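You operate a simulated robot arm through the tools that you are given. There is no shell and no other tool. Be economical: measure what you need, move in short steps, check, and stop when the job is done.

The job below is to be done with a simulated two-armed robot. You get a single attempt, and the scene is never put back.

## Task
On the steel table top, fold the grey rag in half, so that its two short edges meet.

It is judged by the outcome, as a careful person would: the job done as asked, and still so three seconds after it is handed in. It fails if anything else is knocked over, pushed out of place, dropped, spilled or broken. Flat cloth is picked up by pressing the open fingertips on it (5 to 10 N) and closing them slowly along it; thin cloth reads only 2 to 8 mm in the jaws.

## Robot
Two 7-joint arms with two-finger parallel grippers on one trunk, on a base that drives. Base frame: it is fixed to the floor where the robot stands at the start and does not move with it; the origin is under the middle of the robot, x ahead of it, y to its left, z up; the surface under the hand at the start is at about z = 0.74. Readings come in m, degrees, newtons and seconds.
The left shoulder is at the start at [0.071, 0.156, 1.005], the right one opposite. Places, roughly: steel table top [1.1, 0.3, 0.7]. Payload 3.91 kg a hand.
The tool frame of a hand sits at the grasp point between the pads (the TCP): z along the fingers, y along the line on which they close. The tips reach 0.03 m beyond it. The gripper opens to 0.11 m. The fingers are 0.02 m wide and 0.01 m thick; the gripper's body (0.048 by 0.112 m) begins 0.055 m behind the TCP.
Orientation is told as [roll, pitch, yaw] about the base's x, y, z axes, in that order, counted from this pose: with the fingers straight down and closing along the base's y, the tool's x points along the base's -x, its y along +y and its z along -z.

## Interface
- The arms move only by the tool jog_arm. It takes "left_series", "right_series" or both (then of equal length, played together; a hand with none holds still); each is a list of rows, each an object (a shift or turn left out is 0, a gripper value left out holds the last) with "offset": the shift along the tool's x, y, z in m, a list of three; "rot": the turn, a rotation vector about the tool's x, y, z in degrees, a list of three; "fingers": the opening, from 0 (shut) to 1 (fully open). In form: [{"offset": [tx, ty, tz], "rot": [ax, ay, az], "fingers": fingers}, ...]. A call has 1 to 12 rows; each row shifts and turns the commanded pose from where the row before left it, along the tool's axes as they then stand. Each row takes 0.2 s and may step no farther than 0.05 m and 8.6 degrees from the row before; otherwise, or with a gripper value out of range, the whole call is refused. A pose out of reach is approached as far as the arm can. The call stops where the force on the tool passes 40 N (or 10 N more than at its start, if that is more) or the arm is blocked; 0.2 s more then pass. The fingers move at their own pace (about 0.108 m/s each) and stop on an object; they squeeze with about 43 N. The grip force told is the motor's: it shows also when the fingers shut on nothing. Time passes only in rows, and 0.2 s behind the last, so rows that do not move let the fingers close. It gives the time, the measured TCP pose, the force on the tool (base axes), the opening and the grip force at its end, in the units of the frame above (readings bear some noise), with the torque about the TCP (base axes, N m) and any sound that the robot's microphone picked up.
- Cameras (640 x 400 px; columns grow to the right, rows downward): "scene" is now at [0.1284, -0.0065, 1.2112]; the picture's right is [-0.06, -1.00, 0.00], its down [-0.76, 0.04, -0.65] and it looks along [0.65, -0.04, -0.76] (base axes); focal length 214 px, centre (320, 200). "left" rides on the left gripper at [0.072, -0.017, -0.103] in its tool frame; the picture's right is [0.23, 0.97, 0.00], its down [-0.76, 0.18, -0.62] and it looks along [-0.61, 0.14, 0.78] (tool axes); focal length 222 px, centre (320, 200). "right" rides on the right gripper at [0.072, 0.017, -0.103] in its tool frame; the picture's right is [-0.23, 0.97, 0.00], its down [-0.76, -0.18, -0.62] and it looks along [-0.61, -0.14, 0.78] (tool axes); focal length 222 px, centre (320, 200). There is no depth. A picture from a camera that has moved, and an enlarged one, comes with that camera's place and axes in the base frame and with its lens.
- capture(camera): a new picture of that camera. The clock stands still meanwhile.
- raise_lower(by): slides the trunk up (or, below 0, down) by that many m; the arms and the scene camera ride with it, the base frame stays. It gives what a move gives, with no picture.
- steer(legs): drives the robot by 1 to 6 legs, each [ahead, left, turn to the left] in m, m and degrees, along the robot's own axes; the way and the turn of a leg run together, so that a leg with both is an arc; at most 1.5 m and 180 degrees a leg. The arms and the cameras ride along, it lands a little off, and it stops where it bumps. It gives what a move gives.
- pan_tilt(pan, tilt): turns the head with the scene camera to pan (to the left, within 86 degrees either way) and tilt (down, from -29 to 69), counted from straight ahead of the robot. It gives what a move gives.
- close_up(camera, box): a new picture of the part [left, top, right, bottom] of that camera's present view, enlarged. The clock stands still meanwhile.
- hand_in(): hands the job in; it is judged then, once.

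Go step by step. Nothing tells you exact positions but the pictures and the camera data: compare them with the known pose of the tool, close in by small moves and look again before you grip or let go. The budget is 120 turns and 100 pictures, counting those below and the enlarged ones. Unless the task says otherwise, let go and move clear before handing in, and close with one line.

The tools are called after "Emit:" as a command line: name --argument value ..., lists and objects as JSON in quotes. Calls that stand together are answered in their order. jog_arm: Moves the arms, as the interface text tells. Its arguments: {"type":"object","properties":{"left_series":{"type":"array","items":{"type":"object","properties":{"offset":{"type":"array","items":{"type":"number"}},"rot":{"type":"array","items":{"type":"number"}},"fingers":{"type":"number"}}}},"right_series":{"type":"array","items":{"type":"object","properties":{"offset":{"type":"array","items":{"type":"number"}},"rot":{"type":"array","items":{"type":"number"}},"fingers":{"type":"number"}}}}},"required":[]} The other tools are called the same way: raise_lower (by) slides the trunk up or down; steer (legs) drives the base; pan_tilt (pan, tilt) turns the head that bears the scene camera; capture (camera) takes a picture; close_up (camera, box) takes an enlarged picture of a part of a camera's view; hand_in () hands the job in.

At the start:

```text
time: 0.0
left_position: [0.705, 0.2477, 0.9717]
left_orientation: [0.0, 0.0, -0.1]
left_contact_force: [-0.3, -1.0, -0.8]
left_ft_torque: [0.01, 0.03, -0.02]
left_gripper_width: 0.1101
left_grasp_force: 0.0
right_position: [0.7932, -0.3947, 0.9485]
right_orientation: [0.0, 0.0, 0.0]
right_contact_force: [-0.8, 0.1, 1.3]
right_ft_torque: [-0.03, -0.01, 0.04]
right_gripper_width: 0.11
right_grasp_force: 0.0
trunk travel left (down, up): [-0.45, 0.49]
robot x, y, heading: [0.0034, 0.0014, 0.1]
head pan, tilt: [-3.3, 49.6]
```

scene: 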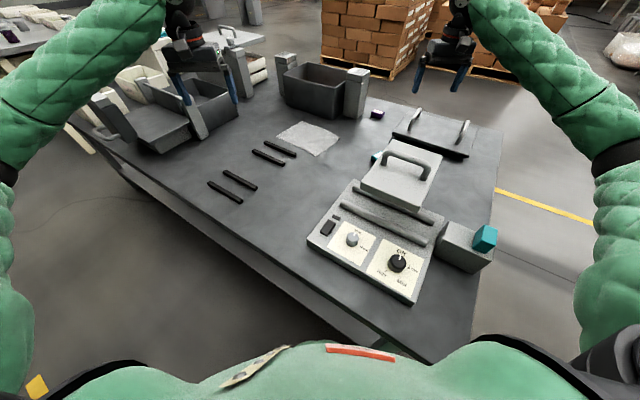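
right: 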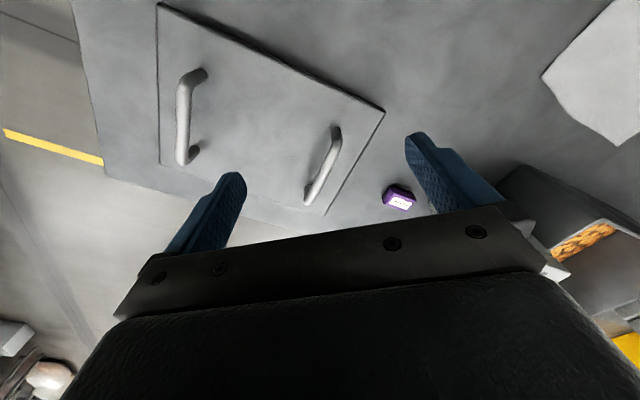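
left: 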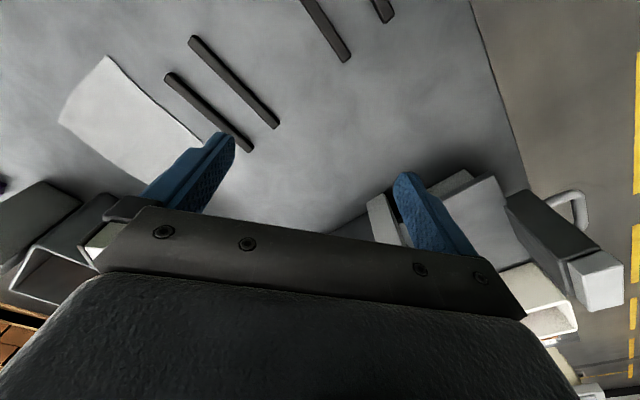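

I see the grey rag on the table near scene pixel (308,138), between dark bars and the dark box. I'll look closer first.

Emit:
close_up --camera "scene" --box '[190, 60, 430, 210]'

Emit:
close_up --camera "left" --box '[0, 0, 320, 200]'

```text
2.67 times, centred on (310, 135) of scene
camera zoom: at [0.1284, -0.0065, 1.2112], right [-0.06, -1.0, 0.0], down [-0.76, 0.04, -0.65], along [0.65, -0.04, -0.76], focal length 572 px, centre (347, 373)
```

zoom: 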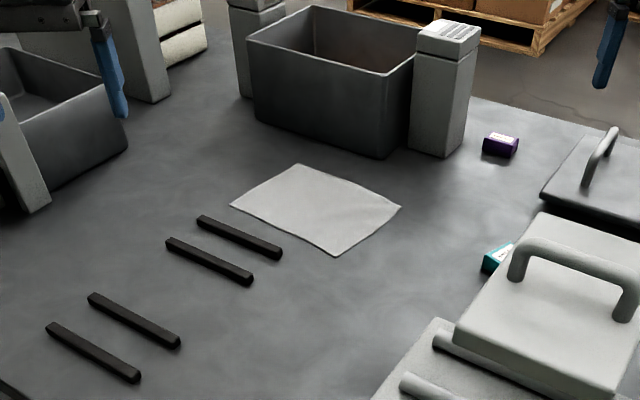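

```text
2.00 times, centred on (160, 100) of left
camera zoom: at [0.6334, 0.23, 1.0746], right [-0.23, 0.97, 0.0], down [0.76, 0.18, 0.62], along [0.61, 0.14, -0.78], focal length 444 px, centre (640, 400)
```

zoom: 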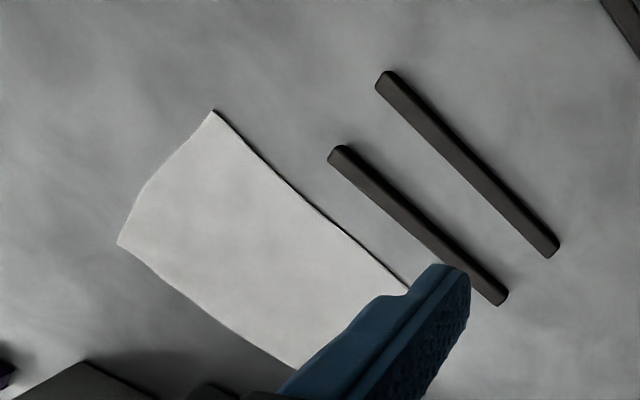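

The rag's corners come out near A(0.966,0.026), B(0.856,0.122), C(0.728,-0.027), D(0.837,-0.124); the short edges are AB and CD, with z=0.74. The far edge AB is a stretch for the right hand, so I will slide the robot along the table edge a little, after raising the trunk for clearance.

Emit:
raise_lower --by 0.08

Emit:
steer --legs '[[0.066, 0.1, 0]]'

Emit:
capture --camera "scene"

```text
time: 1.2
left_position: [0.7047, 0.2455, 1.0518]
left_orientation: [0.0, 0.0, 0.0]
left_contact_force: [0.3, 0.2, 0.2]
left_ft_torque: [-0.01, 0.03, 0.01]
left_gripper_width: 0.1099
left_grasp_force: 0.1
right_position: [0.7935, -0.3966, 1.0287]
right_orientation: [0.0, 0.2, 0.0]
right_contact_force: [-0.4, -0.5, -0.4]
right_ft_torque: [-0.03, 0.03, 0.0]
right_gripper_width: 0.1099
right_grasp_force: 0.0
trunk travel left (down, up): [-0.53, 0.41]
robot x, y, heading: [0.0046, -0.0026, 0.3]
head pan, tilt: [-3.3, 49.6]
```

```text
time: 2.4
left_position: [0.7726, 0.3511, 1.05]
left_orientation: [0.1, 0.1, 0.1]
left_contact_force: [-0.3, 0.5, -0.5]
left_ft_torque: [-0.06, 0.0, 0.0]
left_gripper_width: 0.1102
left_grasp_force: 0.1
right_position: [0.8622, -0.2921, 1.0282]
right_orientation: [-0.1, 0.2, 0.2]
right_contact_force: [0.2, -0.7, -0.4]
right_ft_torque: [-0.01, -0.01, 0.0]
right_gripper_width: 0.1099
right_grasp_force: 0.2
trunk travel left (down, up): [-0.53, 0.41]
robot x, y, heading: [0.0675, 0.1044, 0.1]
head pan, tilt: [-3.3, 49.6]
```

```text
94 pictures are left
camera scene: at [0.196, 0.0968, 1.2911], right [-0.06, -1.0, 0.0], down [-0.76, 0.04, -0.65], along [0.65, -0.04, -0.76], focal length 214 px, centre (320, 200)
```

scene: 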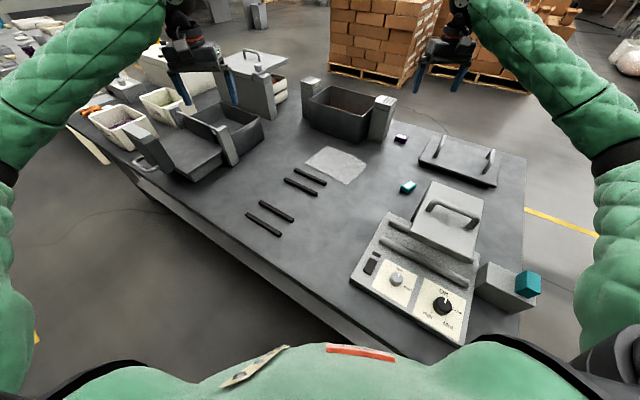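

The rag is now comfortably in reach. I'll bring both hands above their side of the far short edge, spread apart, and yaw them so that the fingers close along the long direction.

Emit:
jog_arm --left_series '[{"offset": [-0.0062, -0.0368, 0]}, {"offset": [-0.0062, -0.0368, 0]}, {"offset": [-0.0062, -0.0368, 0]}, {"offset": [-0.0062, -0.0368, 0]}, {"offset": [-0.0062, -0.0368, 0]}, {"offset": [-0.0062, -0.0368, 0]}, {"rot": [0, 0, 8.1]}, {"rot": [0, 0, 8.1]}, {"rot": [0, 0, 8.1]}, {"rot": [0, 0, 8.1]}, {"rot": [0, 0, 8.1]}, {"rot": [0, 0, 0]}]' --right_series '[{"offset": [-0.0197, 0.0453, 0]}, {"offset": [-0.0197, 0.0453, 0]}, {"offset": [-0.0197, 0.0453, 0]}, {"offset": [-0.0197, 0.0453, 0]}, {"offset": [-0.0197, 0.0453, 0]}, {"offset": [-0.0197, 0.0453, 0]}, {"rot": [0, 0, 8.1]}, {"rot": [0, 0, 8.1]}, {"rot": [0, 0, 8.1]}, {"rot": [0, 0, 8.1]}, {"rot": [0, 0, 8.1]}, {"rot": [0, 0, 0]}]'

Emit:
capture --camera "scene"

Emit:
capture --camera "right"

Emit:
capture --camera "left"

```text
time: 5.0
left_position: [0.8086, 0.1299, 1.0512]
left_orientation: [0.1, 0.1, -40.6]
left_contact_force: [0.0, 0.0, -0.1]
left_ft_torque: [0.02, 0.0, -0.02]
left_gripper_width: 0.1101
left_grasp_force: 0.1
right_position: [0.9781, -0.0206, 1.0296]
right_orientation: [0.0, 0.0, -40.3]
right_contact_force: [1.1, 0.2, -0.1]
right_ft_torque: [-0.04, 0.01, -0.01]
right_gripper_width: 0.1101
right_grasp_force: 0.2
trunk travel left (down, up): [-0.53, 0.41]
robot x, y, heading: [0.0669, 0.1035, -0.0]
head pan, tilt: [-3.3, 49.6]
```

```text
93 pictures are left
camera scene: at [0.1952, 0.0953, 1.2912], right [-0.06, -1.0, 0.0], down [-0.76, 0.04, -0.65], along [0.65, -0.04, -0.76], focal length 214 px, centre (320, 200)
```

scene: 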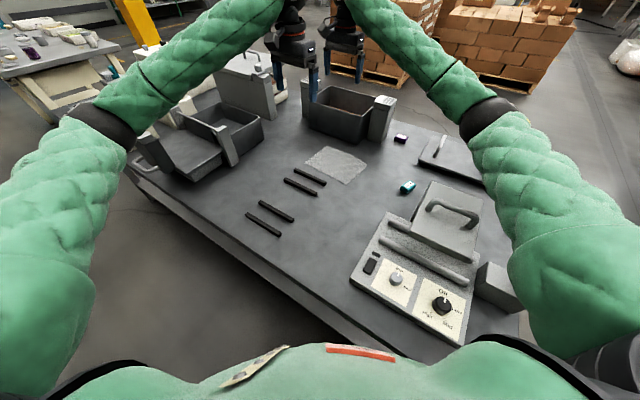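

```text
92 pictures are left
camera right: at [0.9349, 0.0385, 1.1315], right [0.8, 0.59, 0.0], down [0.47, -0.63, 0.62], along [0.37, -0.5, -0.78], focal length 222 px, centre (320, 200)
```

right: 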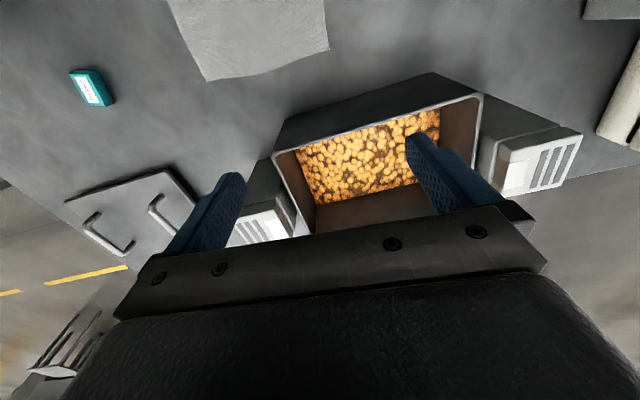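

```text
91 pictures are left
camera left: at [0.7437, 0.1638, 1.1543], right [0.46, 0.89, 0.0], down [0.7, -0.36, 0.62], along [0.55, -0.29, -0.78], focal length 222 px, centre (320, 200)
```

left: 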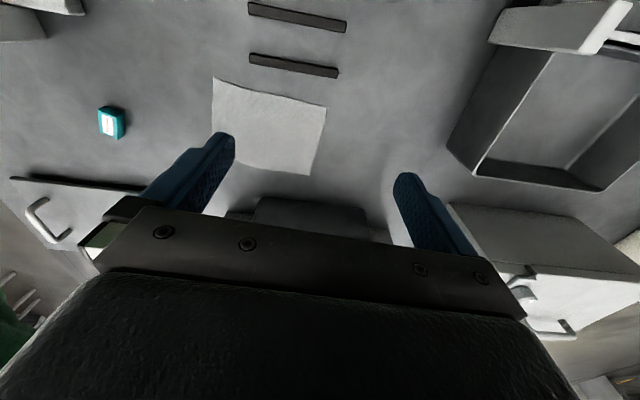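

The left camera now sees the whole rag; I'll enlarge it to refine the corners.

Emit:
close_up --camera "left" --box '[180, 50, 372, 170]'

Emit:
close_up --camera "scene" --box '[240, 90, 432, 210]'

```text
3.33 times, centred on (276, 110) of left
camera zoom: at [0.7437, 0.1638, 1.1543], right [0.46, 0.89, 0.0], down [0.7, -0.36, 0.62], along [0.55, -0.29, -0.78], focal length 740 px, centre (467, 500)
```

zoom: 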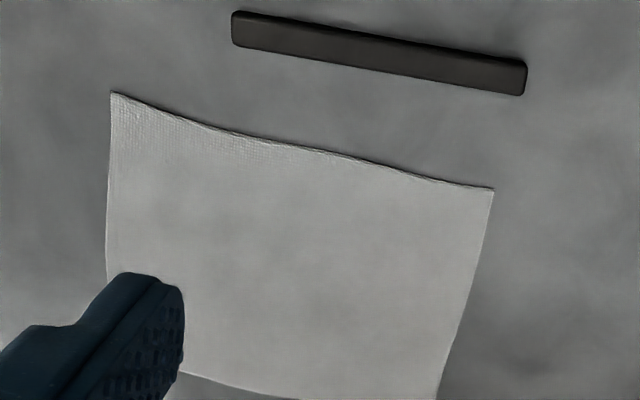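

```text
3.33 times, centred on (336, 150) of scene
camera zoom: at [0.1952, 0.0953, 1.2912], right [-0.06, -1.0, 0.0], down [-0.76, 0.04, -0.65], along [0.65, -0.04, -0.76], focal length 715 px, centre (267, 367)
```

zoom: 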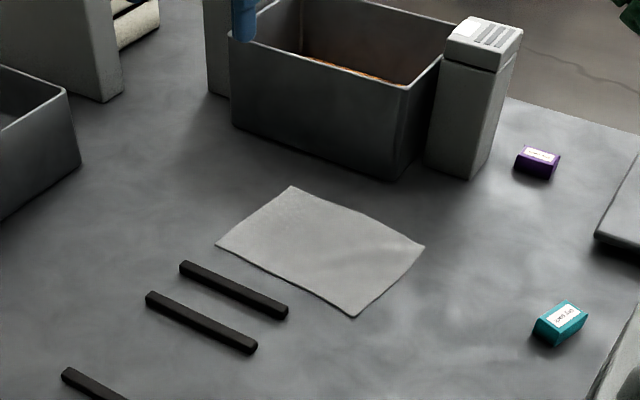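

Refined corners: A(0.966,0.022), B(0.858,0.120), C(0.728,-0.028), D(0.841,-0.127). Next I'll lean the left hand outward, narrow both grippers and slide the hands to just above the grip points near A and B, then come down in part by the trunk.

Emit:
jog_arm --left_series '[{"rot": [0, -8.5, 0], "fingers": 0.23}, {"rot": [0, -8.5, 0]}, {"offset": [-0.0314, 0.0012, 0.0096]}, {"offset": [-0.0314, 0.0012, 0.0096]}, {}]' --right_series '[{"fingers": 0.23}, {}, {"offset": [0.0297, 0.0015, 0]}, {"offset": [0.0297, 0.0015, 0]}, {}]'

Emit:
raise_lower --by -0.08

Emit:
capture --camera "scene"

Emit:
capture --camera "right"

Emit:
capture --camera "left"

```text
time: 6.0
left_position: [0.853, 0.093, 1.0517]
left_orientation: [0.0, -16.9, -40.4]
left_contact_force: [-13.4, 8.6, -3.8]
left_ft_torque: [-0.78, -1.11, 0.12]
left_gripper_width: 0.0252
left_grasp_force: 0.0
right_position: [0.9413, 0.0119, 1.0293]
right_orientation: [-0.1, 0.0, -41.2]
right_contact_force: [13.6, -8.7, 5.2]
right_ft_torque: [1.32, 1.77, -0.41]
right_gripper_width: 0.0255
right_grasp_force: 0.0
trunk travel left (down, up): [-0.53, 0.41]
robot x, y, heading: [0.0653, 0.1014, 0.0]
head pan, tilt: [-3.3, 49.6]
stopped in row 5 (left hand): the force on the tool passed its limit at 84 N (the readings are from after the stop); the commanded pose is now the measured one
```

```text
time: 7.2
left_position: [0.8417, 0.0796, 0.9983]
left_orientation: [0.2, -17.5, -41.5]
left_contact_force: [0.1, 1.1, -0.9]
left_ft_torque: [-0.03, -0.06, 0.02]
left_gripper_width: 0.0254
left_grasp_force: 0.0
right_position: [0.9291, -0.0055, 0.9986]
right_orientation: [1.4, -2.0, -42.1]
right_contact_force: [-0.2, -0.9, -0.2]
right_ft_torque: [0.05, 0.02, -0.01]
right_gripper_width: 0.0253
right_grasp_force: 0.0
trunk travel left (down, up): [-0.45, 0.49]
robot x, y, heading: [0.0675, 0.0931, -0.7]
head pan, tilt: [-3.3, 49.6]
```

```text
88 pictures are left
camera scene: at [0.1806, 0.0919, 1.2292], right [-0.07, -1.0, 0.0], down [-0.75, 0.05, -0.66], along [0.66, -0.05, -0.75], focal length 214 px, centre (320, 200)
```

scene: 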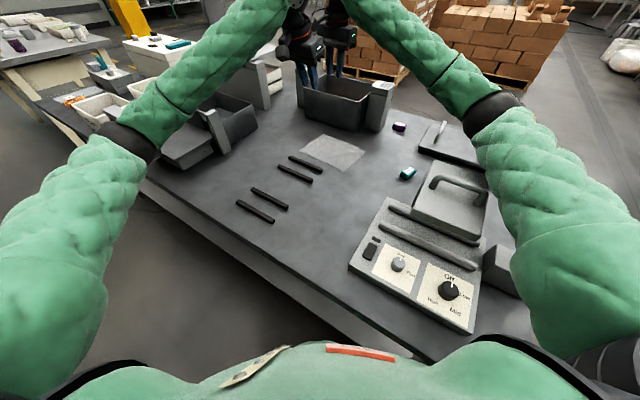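

```text
87 pictures are left
camera right: at [0.8837, 0.0552, 1.0993], right [0.82, 0.57, 0.03], down [0.42, -0.64, 0.64], along [0.39, -0.52, -0.77], focal length 222 px, centre (320, 200)
```

right: 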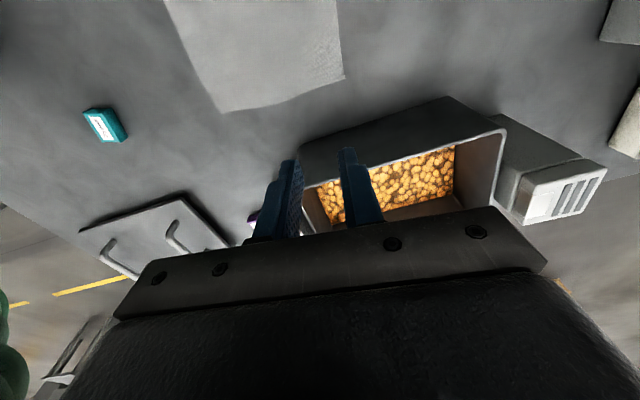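

```text
86 pictures are left
camera left: at [0.7562, 0.1325, 1.0749], right [0.48, 0.88, -0.06], down [0.52, -0.23, 0.82], along [0.71, -0.43, -0.56], focal length 222 px, centre (320, 200)
```

left: 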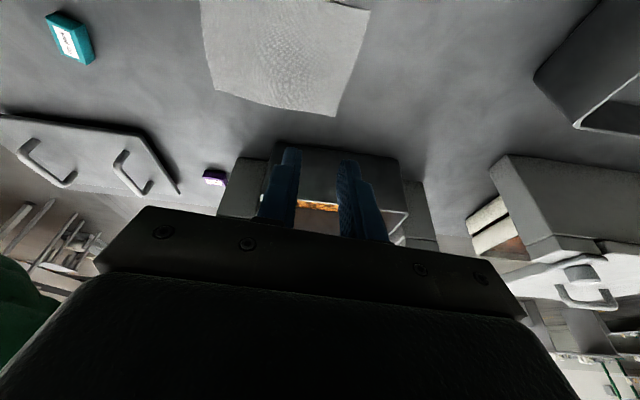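

The hands touched each other at about 12 cm apart, and lowering the trunk here seems to have tipped the robot against something. I'll raise the trunk back at once and check.

Emit:
raise_lower --by 0.08

Emit:
capture --camera "scene"

```text
time: 8.0
left_position: [0.8538, 0.1, 1.019]
left_orientation: [-0.2, -16.9, -40.7]
left_contact_force: [-3.2, 4.1, -2.3]
left_ft_torque: [-0.37, -0.29, 0.05]
left_gripper_width: 0.0253
left_grasp_force: 0.0
right_position: [0.9411, 0.0173, 0.9903]
right_orientation: [-0.4, 0.0, -41.6]
right_contact_force: [2.4, -2.9, 1.4]
right_ft_torque: [0.46, 0.4, -0.04]
right_gripper_width: 0.0252
right_grasp_force: 0.1
trunk travel left (down, up): [-0.496, 0.444]
robot x, y, heading: [0.0685, 0.1118, 0.2]
head pan, tilt: [-3.3, 49.6]
stopped: the force on the tool passed its limit at 46 N (the readings are from after the stop); the commanded pose is now the measured one
```

```text
85 pictures are left
camera scene: at [0.1953, 0.1045, 1.255], right [-0.06, -1.0, 0.0], down [-0.76, 0.04, -0.65], along [0.65, -0.04, -0.76], focal length 214 px, centre (320, 200)
```

scene: 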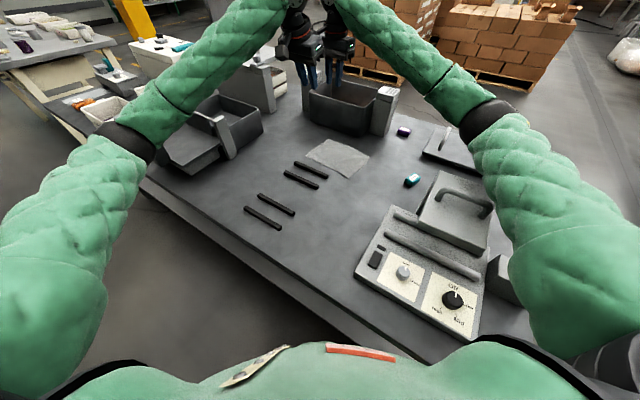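

The trunk is upright again but the hands are still touching; I'll part them and look at how they lie.

Emit:
jog_arm --left_series '[{"offset": [0.0239, 0, -0.0073]}, {"offset": [0.0239, 0, -0.0073]}, {}]' --right_series '[{"offset": [0, 0, 0]}, {"offset": [0, 0, 0]}, {}]'

Emit:
close_up --camera "scene" --box '[230, 0, 390, 100]'

```text
time: 8.8
left_position: [0.8172, 0.1268, 1.0185]
left_orientation: [0.0, -16.8, -40.6]
left_contact_force: [-0.1, 0.1, 0.6]
left_ft_torque: [-0.04, 0.01, 0.03]
left_gripper_width: 0.0252
left_grasp_force: 0.1
right_position: [0.9422, 0.0103, 0.9905]
right_orientation: [-0.3, 0.0, -41.7]
right_contact_force: [-1.5, 0.3, 0.2]
right_ft_torque: [-0.08, -0.03, 0.02]
right_gripper_width: 0.025
right_grasp_force: 0.1
trunk travel left (down, up): [-0.496, 0.444]
robot x, y, heading: [0.0693, 0.1074, -0.4]
head pan, tilt: [-3.3, 49.6]
```

```text
4.00 times, centred on (310, 50) of scene
camera zoom: at [0.1974, 0.0998, 1.2566], right [-0.06, -1.0, 0.0], down [-0.76, 0.05, -0.65], along [0.65, -0.04, -0.76], focal length 858 px, centre (360, 800)
```

zoom: 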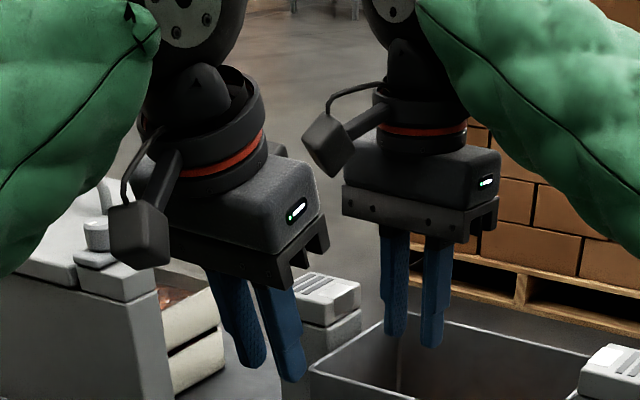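

The right hand's camera box hits the left wrist. I'll turn the right hand 90° so its camera points back along the rag and it pinches along the short edge instead.

Emit:
jog_arm --right_series '[{"rot": [0, 0, -8.3]}, {"rot": [0, 0, -8.3]}, {"rot": [0, 0, -8.3]}, {"rot": [0, 0, -8.3]}, {"rot": [0, 0, -8.3]}, {"rot": [0, 0, -8.3]}, {"rot": [0, 0, -8.3]}, {"rot": [0, 0, -8.3]}, {"rot": [0, 0, -8.3]}, {"rot": [0, 0, -8.3]}, {"rot": [0, 0, -8.3]}, {}]'

Emit:
close_up --camera "scene" --box '[230, 0, 390, 100]'

Emit:
capture --camera "right"

```text
time: 11.3
left_position: [0.8191, 0.1269, 1.0181]
left_orientation: [0.1, -16.8, -40.8]
left_contact_force: [-0.6, -0.4, -0.7]
left_ft_torque: [0.0, 0.03, 0.02]
left_gripper_width: 0.0252
left_grasp_force: 0.1
right_position: [0.9419, 0.0104, 0.9916]
right_orientation: [0.2, 0.4, 49.6]
right_contact_force: [0.3, 0.5, 0.0]
right_ft_torque: [0.0, 0.04, 0.0]
right_gripper_width: 0.0254
right_grasp_force: 0.0
trunk travel left (down, up): [-0.496, 0.444]
robot x, y, heading: [0.0673, 0.1036, -0.4]
head pan, tilt: [-3.3, 49.6]
```

```text
4.00 times, centred on (310, 50) of scene
camera zoom: at [0.1973, 0.0991, 1.2567], right [-0.06, -1.0, 0.0], down [-0.76, 0.05, -0.65], along [0.65, -0.04, -0.76], focal length 858 px, centre (360, 800)
```

zoom: 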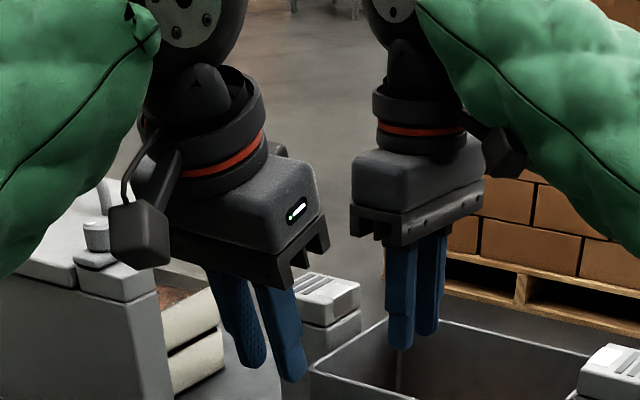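

```text
82 pictures are left
camera right: at [0.8838, -0.035, 1.0934], right [-0.6, 0.8, 0.0], down [0.63, 0.47, 0.62], along [0.5, 0.37, -0.79], focal length 222 px, centre (320, 200)
```

right: 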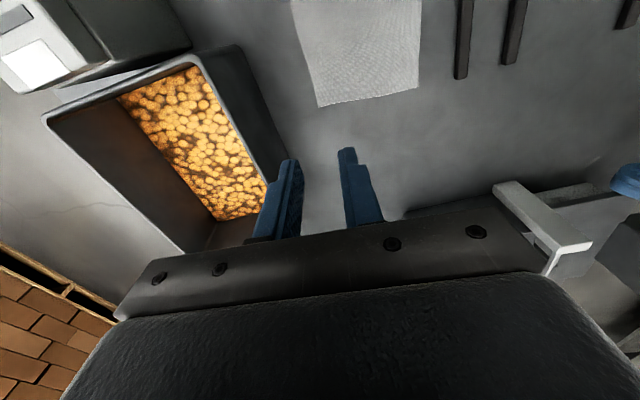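

Clear view now: A and B agree with my estimate. I'll move both hands over their grip points and down to about 6 cm above the table.

Emit:
jog_arm --left_series '[{"offset": [-0.0269, -0.001, 0.0082]}, {"offset": [-0.0268, -0.001, 0.0082]}, {"offset": [0.01374, 0, 0.045]}, {"offset": [0.01374, 0, 0.045]}, {"offset": [0.01374, 0, 0.045]}, {"offset": [0.01374, 0, 0.045]}, {}]' --right_series '[{"offset": [-0.0055, 0.0073, 0]}, {"offset": [-0.0055, 0.0074, 0]}, {"offset": [0, 0, 0.04]}, {"offset": [0, 0, 0.04]}, {"offset": [0, 0, 0.04]}, {"offset": [0, 0, 0.04]}, {}]'

Emit:
capture --camera "scene"

Emit:
capture --camera "right"

Emit:
capture --camera "left"

```text
time: 13.2
left_position: [0.8727, 0.0793, 0.8582]
left_orientation: [0.2, -17.3, -40.7]
left_contact_force: [-0.3, -0.3, 0.0]
left_ft_torque: [0.02, 0.08, 0.0]
left_gripper_width: 0.0253
left_grasp_force: 0.0
right_position: [0.9719, 0.0055, 0.9695]
right_orientation: [-6.3, -4.7, 49.1]
right_contact_force: [1.2, 1.7, 0.0]
right_ft_torque: [-0.12, 0.11, -0.03]
right_gripper_width: 0.025
right_grasp_force: 0.1
trunk travel left (down, up): [-0.496, 0.444]
robot x, y, heading: [0.0854, 0.0945, -0.2]
head pan, tilt: [-3.3, 49.6]
stopped in row 7 (left hand): the arm was blocked; the commanded pose is now the measured one
```

```text
81 pictures are left
camera scene: at [0.2044, 0.1011, 1.2789], right [-0.06, -1.0, 0.01], down [-0.75, 0.04, -0.65], along [0.65, -0.05, -0.76], focal length 214 px, centre (320, 200)
```

scene: 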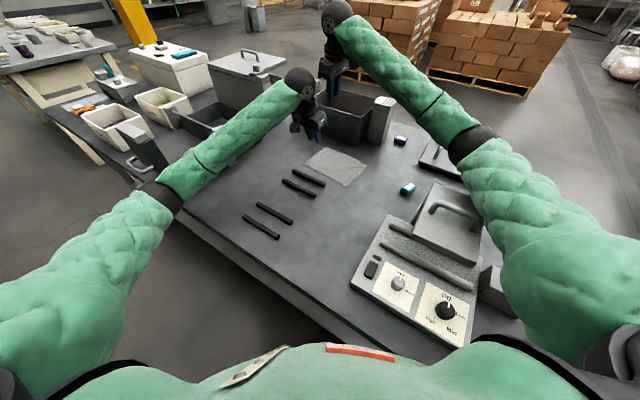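

```text
80 pictures are left
camera right: at [0.8994, -0.0362, 1.0626], right [-0.58, 0.81, -0.09], down [0.55, 0.46, 0.7], along [0.61, 0.35, -0.71], focal length 222 px, centre (320, 200)
```

right: 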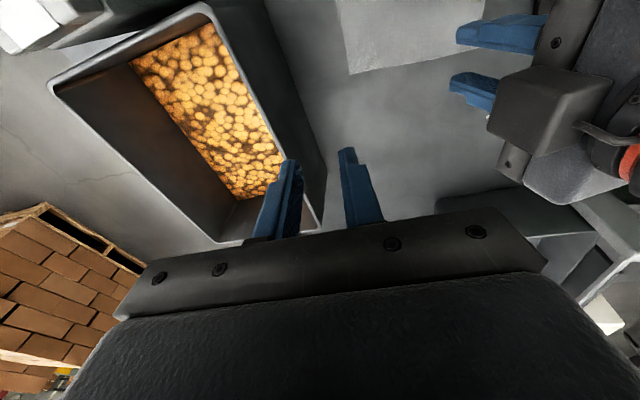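

```text
79 pictures are left
camera left: at [0.7856, 0.1321, 0.9346], right [0.47, 0.88, -0.06], down [0.52, -0.22, 0.82], along [0.71, -0.42, -0.56], focal length 222 px, centre (320, 200)
```

left: 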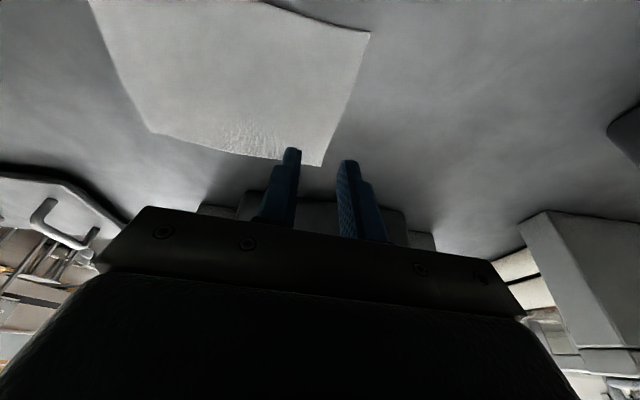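

The robot tilted because the left elbow is resting on the table edge. I'll lift the left hand back up and then raise the trunk so the elbows clear the table.

Emit:
jog_arm --left_series '[{"offset": [-0.01374, 0, -0.045]}, {"offset": [-0.01374, 0, -0.045]}, {"offset": [-0.01374, 0, -0.045]}, {}]'

Emit:
raise_lower --by 0.2

Emit:
capture --camera "scene"

```text
time: 14.2
left_position: [0.8763, 0.0764, 0.9961]
left_orientation: [0.0, -17.0, -40.6]
left_contact_force: [0.6, 0.5, -0.8]
left_ft_torque: [-0.02, 0.1, -0.04]
left_gripper_width: 0.0253
left_grasp_force: 0.1
right_position: [0.979, 0.0073, 0.9652]
right_orientation: [-6.0, -4.4, 49.2]
right_contact_force: [11.2, 0.4, 23.2]
right_ft_torque: [-0.15, 1.15, -0.04]
right_gripper_width: 0.0254
right_grasp_force: 0.1
trunk travel left (down, up): [-0.496, 0.444]
robot x, y, heading: [0.0859, 0.0945, 0.0]
head pan, tilt: [-3.3, 49.6]
```

```text
time: 16.3
left_position: [0.8785, 0.0707, 1.1716]
left_orientation: [0.2, -16.8, -40.6]
left_contact_force: [-0.6, 0.1, 1.0]
left_ft_torque: [0.01, 0.02, 0.02]
left_gripper_width: 0.0256
left_grasp_force: 0.1
right_position: [0.9748, 0.009, 1.1084]
right_orientation: [-4.0, -3.2, 49.4]
right_contact_force: [0.6, 0.1, 0.1]
right_ft_torque: [-0.03, 0.01, 0.03]
right_gripper_width: 0.0252
right_grasp_force: 0.1
trunk travel left (down, up): [-0.696, 0.244]
robot x, y, heading: [0.0882, 0.0927, -0.3]
head pan, tilt: [-3.3, 49.6]
```

```text
78 pictures are left
camera scene: at [0.2156, 0.0874, 1.4566], right [-0.06, -1.0, 0.0], down [-0.76, 0.05, -0.65], along [0.65, -0.04, -0.76], focal length 214 px, centre (320, 200)
```

scene: 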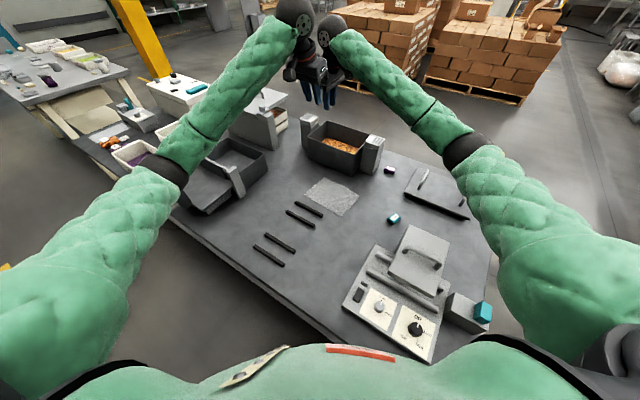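

The elbows are clear now. I'll level the right hand and shift both hands back over the grip points at this height.

Emit:
jog_arm --left_series '[{"offset": [0.0247, 0.0017, -0.0075]}, {}, {}, {}]' --right_series '[{"rot": [-4, 3.2, 0]}, {"offset": [0.0048, 0.0202, 0]}, {"offset": [0.0048, 0.0202, 0]}, {}]'

Emit:
close_up --camera "scene" --box '[160, 0, 448, 180]'

```text
time: 17.3
left_position: [0.8601, 0.088, 1.17]
left_orientation: [0.2, -16.8, -40.7]
left_contact_force: [-0.1, -0.3, -0.1]
left_ft_torque: [0.0, 0.02, -0.01]
left_gripper_width: 0.0251
left_grasp_force: 0.0
right_position: [0.9379, 0.0262, 1.1074]
right_orientation: [0.0, 0.0, 49.2]
right_contact_force: [0.2, 0.0, 0.7]
right_ft_torque: [0.0, 0.03, 0.01]
right_gripper_width: 0.0254
right_grasp_force: 0.1
trunk travel left (down, up): [-0.696, 0.244]
robot x, y, heading: [0.0867, 0.0965, -0.1]
head pan, tilt: [-3.3, 49.6]
```

```text
2.22 times, centred on (304, 90) of scene
camera zoom: at [0.2155, 0.0868, 1.4567], right [-0.06, -1.0, 0.0], down [-0.76, 0.05, -0.65], along [0.65, -0.04, -0.76], focal length 477 px, centre (356, 444)
```

zoom: 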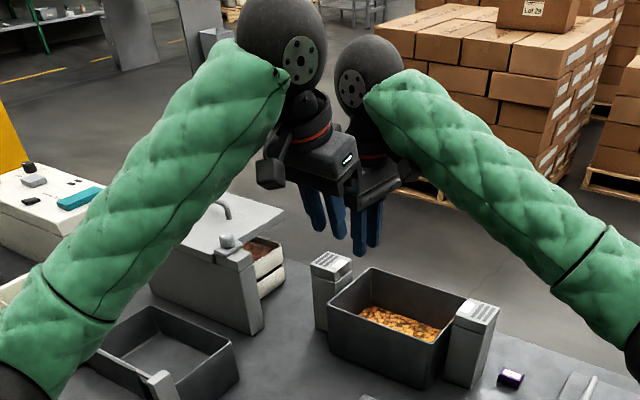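

No contact between the hands. I want to check that the dark box is unmoved before going down.

Emit:
close_up --camera "scene" --box '[250, 100, 442, 220]'

```text
3.33 times, centred on (346, 160) of scene
camera zoom: at [0.2155, 0.0868, 1.4567], right [-0.06, -1.0, 0.0], down [-0.76, 0.05, -0.65], along [0.65, -0.04, -0.76], focal length 715 px, centre (233, 333)
```

zoom: 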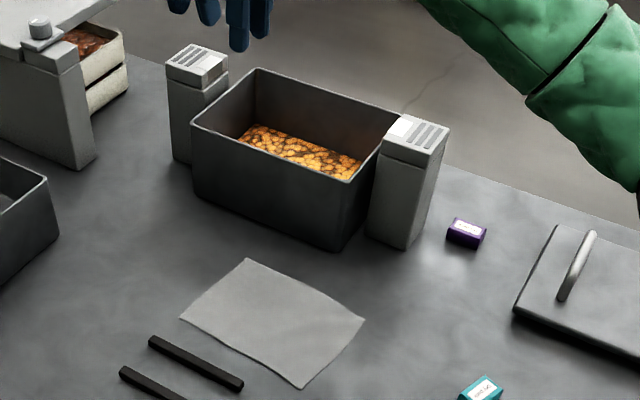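

The box and rag are where they were. Going down with both hands to ~10 cm above the table.

Emit:
jog_arm --left_series '[{"offset": [0.0133, 0, 0.0435]}, {"offset": [0.0133, 0, 0.0435]}, {"offset": [0.0133, 0, 0.0435]}, {"offset": [0.0133, 0, 0.0435]}, {"offset": [0.0133, 0, 0.0435]}, {"offset": [0.0133, 0, 0.0435]}, {"offset": [0.0133, 0, 0.0435]}, {}]' --right_series '[{}, {}, {"offset": [0, 0, 0.0455]}, {"offset": [0, 0, 0.0455]}, {"offset": [0, 0, 0.0455]}, {"offset": [0, 0, 0.0455]}, {"offset": [0, 0, 0.0455]}, {}]'

Emit:
capture --camera "scene"

Emit:
capture --camera "right"

```text
time: 19.1
left_position: [0.8614, 0.0901, 0.8528]
left_orientation: [0.2, -16.8, -40.7]
left_contact_force: [0.5, -0.9, -0.2]
left_ft_torque: [-0.01, 0.03, 0.01]
left_gripper_width: 0.0254
left_grasp_force: 0.1
right_position: [0.9372, 0.0272, 0.88]
right_orientation: [-0.1, 0.0, 49.1]
right_contact_force: [0.3, 0.0, 0.4]
right_ft_torque: [0.02, 0.0, 0.04]
right_gripper_width: 0.0253
right_grasp_force: 0.0
trunk travel left (down, up): [-0.696, 0.244]
robot x, y, heading: [0.089, 0.0927, -0.2]
head pan, tilt: [-3.3, 49.6]
```

```text
75 pictures are left
camera scene: at [0.2144, 0.0873, 1.4568], right [-0.06, -1.0, 0.0], down [-0.76, 0.05, -0.65], along [0.65, -0.04, -0.76], focal length 214 px, centre (320, 200)
```

scene: 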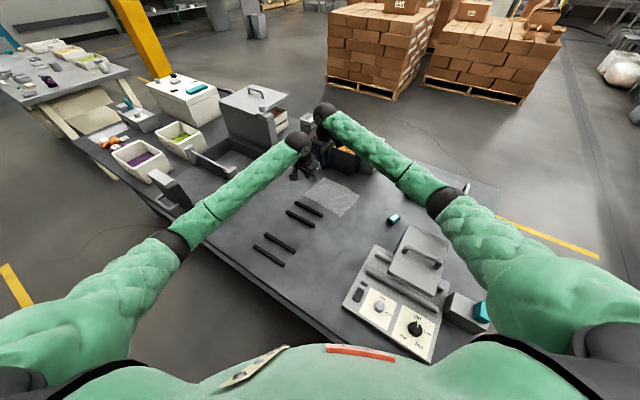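

```text
74 pictures are left
camera right: at [0.8772, -0.0179, 0.9819], right [-0.59, 0.81, 0.0], down [0.63, 0.46, 0.62], along [0.5, 0.37, -0.78], focal length 222 px, centre (320, 200)
```

right: 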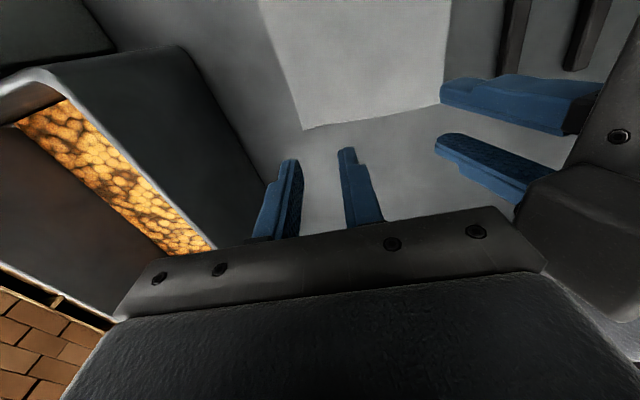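

All clear and level. Down to about 1.5 cm above the rag.

Emit:
jog_arm --left_series '[{"offset": [0.0092, 0, 0.0301]}, {"offset": [0.0092, 0, 0.0301]}, {}]' --right_series '[{"offset": [0, 0, 0.0475]}, {"offset": [0, 0, 0.0475]}, {}]'

Emit:
capture --camera "right"

Emit:
capture --camera "left"

Emit:
close_up --camera "scene" --box '[250, 100, 410, 200]'

```text
time: 20.1
left_position: [0.8608, 0.0872, 0.7864]
left_orientation: [0.2, -16.8, -41.2]
left_contact_force: [-0.6, 0.8, -0.8]
left_ft_torque: [-0.03, 0.0, -0.01]
left_gripper_width: 0.0253
left_grasp_force: 0.1
right_position: [0.9643, 0.0027, 0.8242]
right_orientation: [-2.8, -1.5, 47.8]
right_contact_force: [0.5, -0.5, -0.7]
right_ft_torque: [0.0, 0.04, -0.02]
right_gripper_width: 0.0252
right_grasp_force: 0.0
trunk travel left (down, up): [-0.696, 0.244]
robot x, y, heading: [0.0913, 0.0964, -0.6]
head pan, tilt: [-3.3, 49.6]
stopped in row 3 (right hand): the arm was blocked; the commanded pose is now the measured one
```

```text
73 pictures are left
camera right: at [0.8992, -0.0388, 0.9238], right [-0.57, 0.82, -0.04], down [0.61, 0.45, 0.65], along [0.55, 0.34, -0.76], focal length 222 px, centre (320, 200)
```

right: 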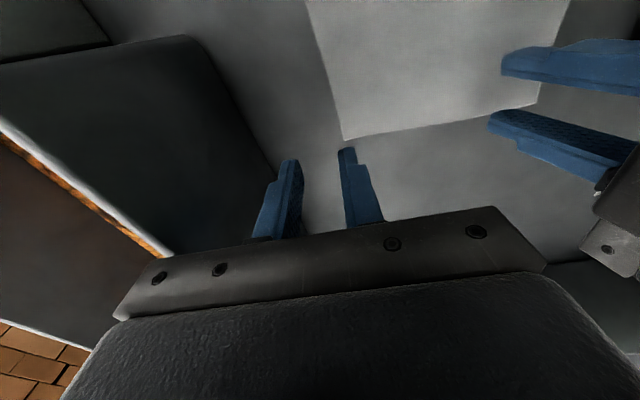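

```text
72 pictures are left
camera left: at [0.7759, 0.1392, 0.8653], right [0.48, 0.88, -0.06], down [0.53, -0.23, 0.82], along [0.7, -0.42, -0.57], focal length 222 px, centre (320, 200)
```

left: 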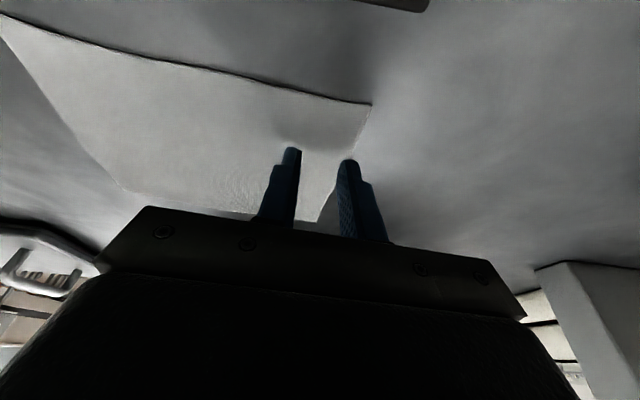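

```text
4.00 times, centred on (330, 150) of scene
camera zoom: at [0.2208, 0.0881, 1.4561], right [-0.07, -1.0, 0.0], down [-0.76, 0.05, -0.64], along [0.64, -0.05, -0.76], focal length 858 px, centre (280, 400)
```

zoom: 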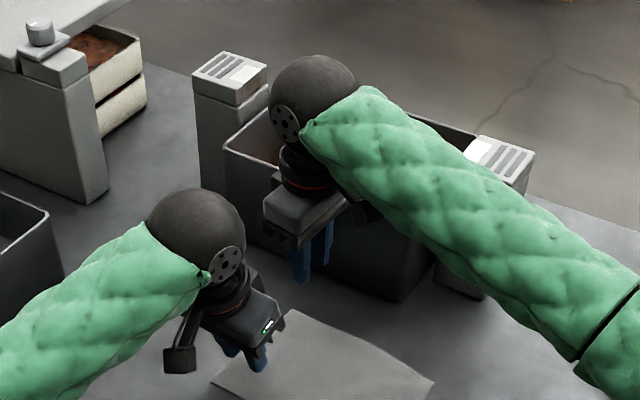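

The right arm got blocked; most likely its elbow or forearm touches something to the right. I'll lift both hands straight up, then look at what's there.

Emit:
jog_arm --left_series '[{"offset": [-0.0117, 0, -0.0382]}, {"offset": [-0.0117, 0, -0.0382]}, {}]' --right_series '[{"offset": [0, 0, -0.04]}, {"offset": [0, 0, -0.04]}, {}]'

Emit:
capture --camera "scene"

Emit:
close_up --camera "scene" --box '[340, 120, 532, 240]'

```text
time: 20.9
left_position: [0.8598, 0.0824, 0.8678]
left_orientation: [0.4, -16.8, -41.4]
left_contact_force: [1.1, -0.3, -0.6]
left_ft_torque: [0.01, 0.02, -0.01]
left_gripper_width: 0.0253
left_grasp_force: 0.0
right_position: [0.9531, 0.0072, 0.8904]
right_orientation: [-1.7, -1.0, 48.0]
right_contact_force: [0.1, 0.0, 0.7]
right_ft_torque: [0.03, -0.01, -0.02]
right_gripper_width: 0.0254
right_grasp_force: 0.1
trunk travel left (down, up): [-0.696, 0.244]
robot x, y, heading: [0.0842, 0.0977, -1.1]
head pan, tilt: [-3.3, 49.6]
```

```text
70 pictures are left
camera scene: at [0.217, 0.0853, 1.4552], right [-0.07, -1.0, 0.0], down [-0.76, 0.06, -0.65], along [0.65, -0.05, -0.76], focal length 214 px, centre (320, 200)
```

scene: 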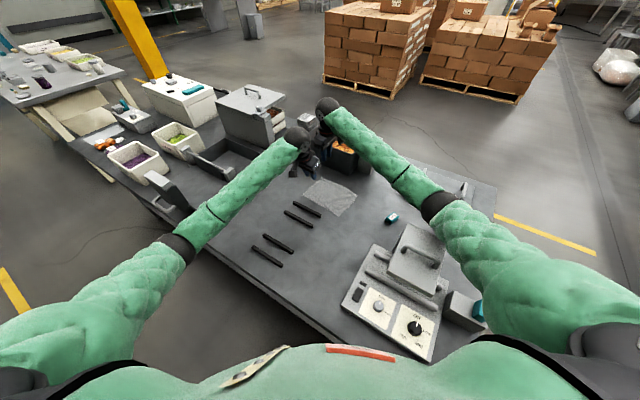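

```text
3.33 times, centred on (436, 180) of scene
camera zoom: at [0.217, 0.0853, 1.4552], right [-0.07, -1.0, 0.0], down [-0.76, 0.06, -0.65], along [0.65, -0.05, -0.76], focal length 715 px, centre (-67, 267)
```

zoom: 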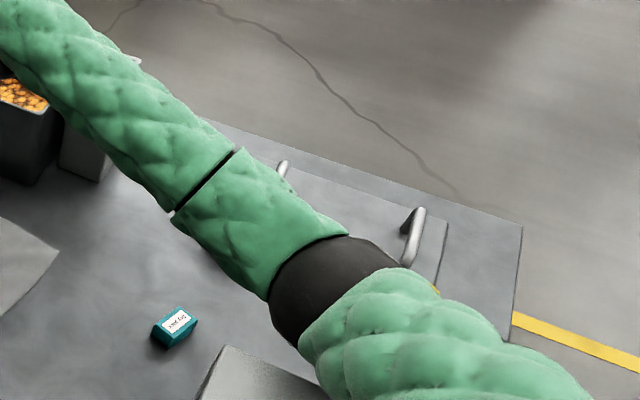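

The right elbow hangs low over the lid and handle area. I'll raise the trunk further and shift the base a little more along the table edge so both elbows stay high and clear.

Emit:
raise_lower --by 0.13

Emit:
steer --legs '[[0.044, 0.067, 1]]'

Emit:
capture --camera "scene"

```text
time: 22.5
left_position: [0.859, 0.0843, 0.9979]
left_orientation: [0.3, -16.8, -41.3]
left_contact_force: [0.1, 0.4, 0.3]
left_ft_torque: [-0.02, 0.0, -0.03]
left_gripper_width: 0.0253
left_grasp_force: 0.1
right_position: [0.9538, 0.0052, 1.0232]
right_orientation: [-2.0, -1.1, 47.9]
right_contact_force: [-1.1, 0.3, -0.6]
right_ft_torque: [-0.02, -0.05, 0.0]
right_gripper_width: 0.0253
right_grasp_force: 0.1
trunk travel left (down, up): [-0.826, 0.114]
robot x, y, heading: [0.0874, 0.0983, -0.8]
head pan, tilt: [-3.3, 49.6]
```

```text
time: 23.6
left_position: [0.9064, 0.1639, 0.9982]
left_orientation: [0.2, -16.8, -40.6]
left_contact_force: [0.0, 0.6, 0.7]
left_ft_torque: [-0.04, 0.03, -0.01]
left_gripper_width: 0.0251
left_grasp_force: 0.0
right_position: [1.0005, 0.0875, 1.0237]
right_orientation: [-2.0, -1.0, 48.8]
right_contact_force: [0.2, 0.0, -0.9]
right_ft_torque: [-0.03, 0.02, -0.04]
right_gripper_width: 0.0253
right_grasp_force: 0.1
trunk travel left (down, up): [-0.826, 0.114]
robot x, y, heading: [0.1302, 0.1641, 0.0]
head pan, tilt: [-3.3, 49.6]
```

```text
68 pictures are left
camera scene: at [0.2623, 0.1582, 1.5867], right [-0.06, -1.0, 0.0], down [-0.76, 0.04, -0.65], along [0.65, -0.04, -0.76], focal length 214 px, centre (320, 200)
```

scene: 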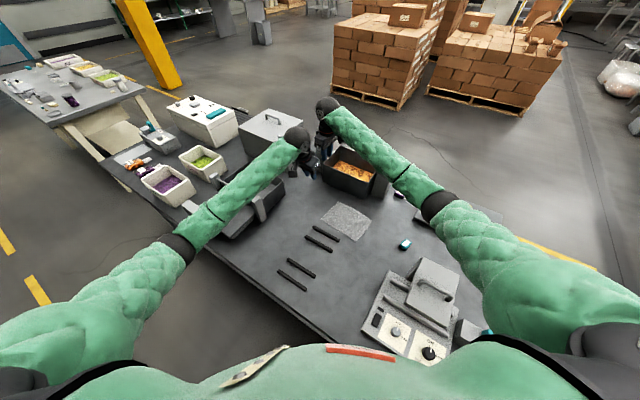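

Shifted and raised. I'll move both hands back over their grip points at this height, leveling the right one.

Emit:
jog_arm --left_series '[{}, {"offset": [-0.0064, -0.0436, 0.002]}, {"offset": [-0.0064, -0.0436, 0.002]}, {}]' --right_series '[{"rot": [-2, 1, 0]}, {"offset": [0.0429, 0.0044, 0]}, {"offset": [0.0429, 0.0044, 0]}, {}]'

Emit:
capture --camera "scene"

Emit:
capture --camera "right"

```text
time: 24.6
left_position: [0.8569, 0.0892, 0.9989]
left_orientation: [0.1, -16.8, -40.3]
left_contact_force: [-0.7, -0.1, -0.5]
left_ft_torque: [0.02, 0.0, -0.02]
left_gripper_width: 0.0252
left_grasp_force: 0.0
right_position: [0.9363, 0.0291, 1.0245]
right_orientation: [0.0, 0.0, 48.8]
right_contact_force: [-0.4, 0.8, -0.3]
right_ft_torque: [-0.01, 0.01, 0.04]
right_gripper_width: 0.0253
right_grasp_force: 0.0
trunk travel left (down, up): [-0.826, 0.114]
robot x, y, heading: [0.132, 0.1639, -0.1]
head pan, tilt: [-3.3, 49.6]
```

```text
67 pictures are left
camera scene: at [0.2621, 0.1584, 1.5866], right [-0.06, -1.0, 0.0], down [-0.76, 0.04, -0.65], along [0.65, -0.04, -0.76], focal length 214 px, centre (320, 200)
```

scene: 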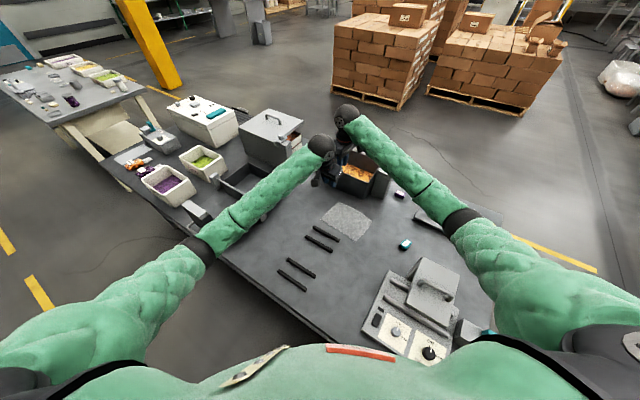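

```text
66 pictures are left
camera right: at [0.8754, -0.0142, 1.1254], right [-0.58, 0.81, 0.0], down [0.64, 0.46, 0.62], along [0.51, 0.36, -0.78], focal length 222 px, centre (320, 200)
```

right: 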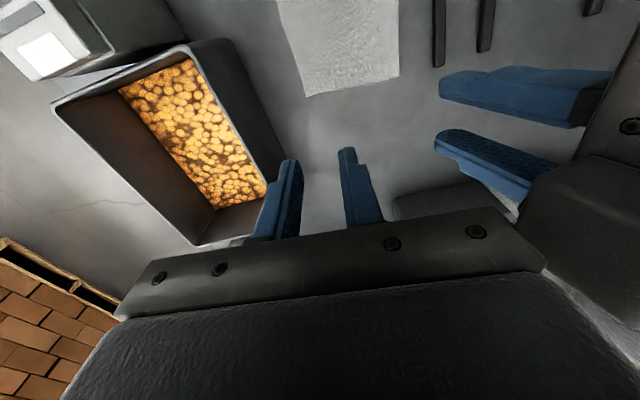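

Positions fit. Descending in parts, watching for any deviation.

Emit:
jog_arm --left_series '[{"offset": [0.0122, 0, 0.04]}, {"offset": [0.0122, 0, 0.04]}, {"offset": [0.0122, 0, 0.04]}, {}]' --right_series '[{"offset": [0, 0, 0.045]}, {"offset": [0, 0, 0.045]}, {"offset": [0, 0, 0.045]}, {}]'

Emit:
jog_arm --left_series '[{}, {}, {}]' --right_series '[{"offset": [0, 0, 0.025]}, {"offset": [0, 0, 0.025]}, {}]'

```text
time: 25.6
left_position: [0.8576, 0.0881, 0.876]
left_orientation: [0.3, -16.8, -40.5]
left_contact_force: [0.7, 0.5, -1.3]
left_ft_torque: [-0.04, 0.01, 0.0]
left_gripper_width: 0.0255
left_grasp_force: 0.1
right_position: [0.9372, 0.0269, 0.8857]
right_orientation: [0.0, -0.1, 48.8]
right_contact_force: [-0.1, -0.2, 0.7]
right_ft_torque: [-0.01, 0.03, -0.03]
right_gripper_width: 0.0254
right_grasp_force: 0.1
trunk travel left (down, up): [-0.826, 0.114]
robot x, y, heading: [0.1316, 0.1581, -0.0]
head pan, tilt: [-3.3, 49.6]
```

```text
time: 26.4
left_position: [0.8575, 0.0888, 0.8752]
left_orientation: [0.3, -16.8, -40.4]
left_contact_force: [0.3, 0.5, -0.4]
left_ft_torque: [0.05, 0.02, 0.0]
left_gripper_width: 0.0256
left_grasp_force: 0.0
right_position: [0.9369, 0.0275, 0.8365]
right_orientation: [0.0, -0.1, 48.9]
right_contact_force: [0.7, 0.4, 0.1]
right_ft_torque: [-0.02, 0.01, 0.0]
right_gripper_width: 0.0253
right_grasp_force: 0.1
trunk travel left (down, up): [-0.826, 0.114]
robot x, y, heading: [0.1342, 0.1633, 0.1]
head pan, tilt: [-3.3, 49.6]
```

No deviation this time. Lowering both to about 1.5 cm above the rag.

Emit:
jog_arm --left_series '[{"offset": [0.0122, 0, 0.04]}, {"offset": [0.0114, 0, 0.0373]}, {}]' --right_series '[{"offset": [0, 0, 0.025]}, {"offset": [0, 0, 0.025]}, {}]'

Emit:
capture --camera "right"

Emit:
capture --camera "left"

Emit:
close_up --camera "scene" --box '[270, 120, 430, 220]'

```text
time: 27.2
left_position: [0.861, 0.0887, 0.7922]
left_orientation: [0.3, -16.5, -39.8]
left_contact_force: [0.2, 0.7, 0.8]
left_ft_torque: [-0.04, 0.01, 0.0]
left_gripper_width: 0.0253
left_grasp_force: 0.1
right_position: [0.9486, 0.0206, 0.7967]
right_orientation: [-0.6, -0.3, 49.2]
right_contact_force: [0.4, -0.8, -1.1]
right_ft_torque: [-0.04, 0.0, -0.03]
right_gripper_width: 0.0255
right_grasp_force: 0.1
trunk travel left (down, up): [-0.826, 0.114]
robot x, y, heading: [0.1339, 0.1586, 0.7]
head pan, tilt: [-3.3, 49.6]
```

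```text
65 pictures are left
camera right: at [0.8887, -0.0239, 0.8978], right [-0.59, 0.81, -0.01], down [0.62, 0.46, 0.63], along [0.51, 0.36, -0.78], focal length 222 px, centre (320, 200)
```

right: 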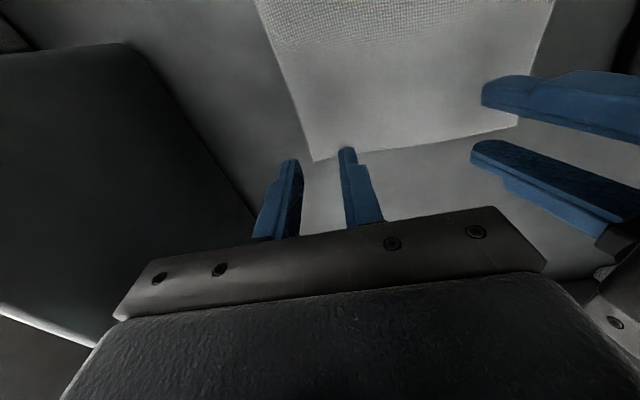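

```text
64 pictures are left
camera left: at [0.7761, 0.1393, 0.8704], right [0.45, 0.89, -0.06], down [0.54, -0.22, 0.82], along [0.71, -0.4, -0.58], focal length 222 px, centre (320, 200)
```

left: 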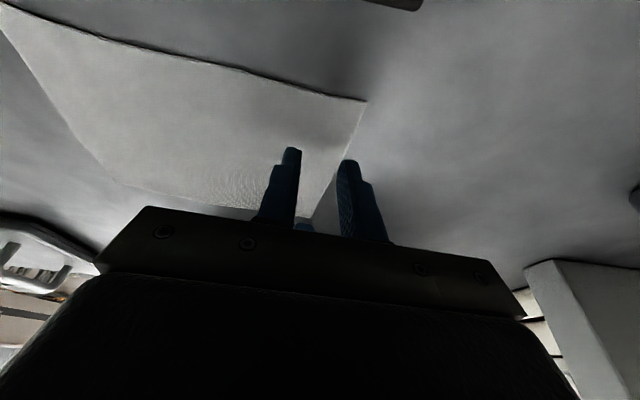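

```text
4.00 times, centred on (350, 170) of scene
camera zoom: at [0.2659, 0.1478, 1.5877], right [-0.05, -1.0, 0.0], down [-0.76, 0.04, -0.64], along [0.64, -0.03, -0.76], focal length 858 px, centre (200, 320)
```

zoom: 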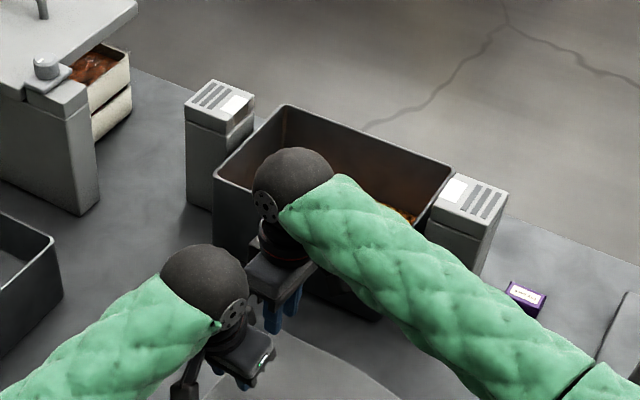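

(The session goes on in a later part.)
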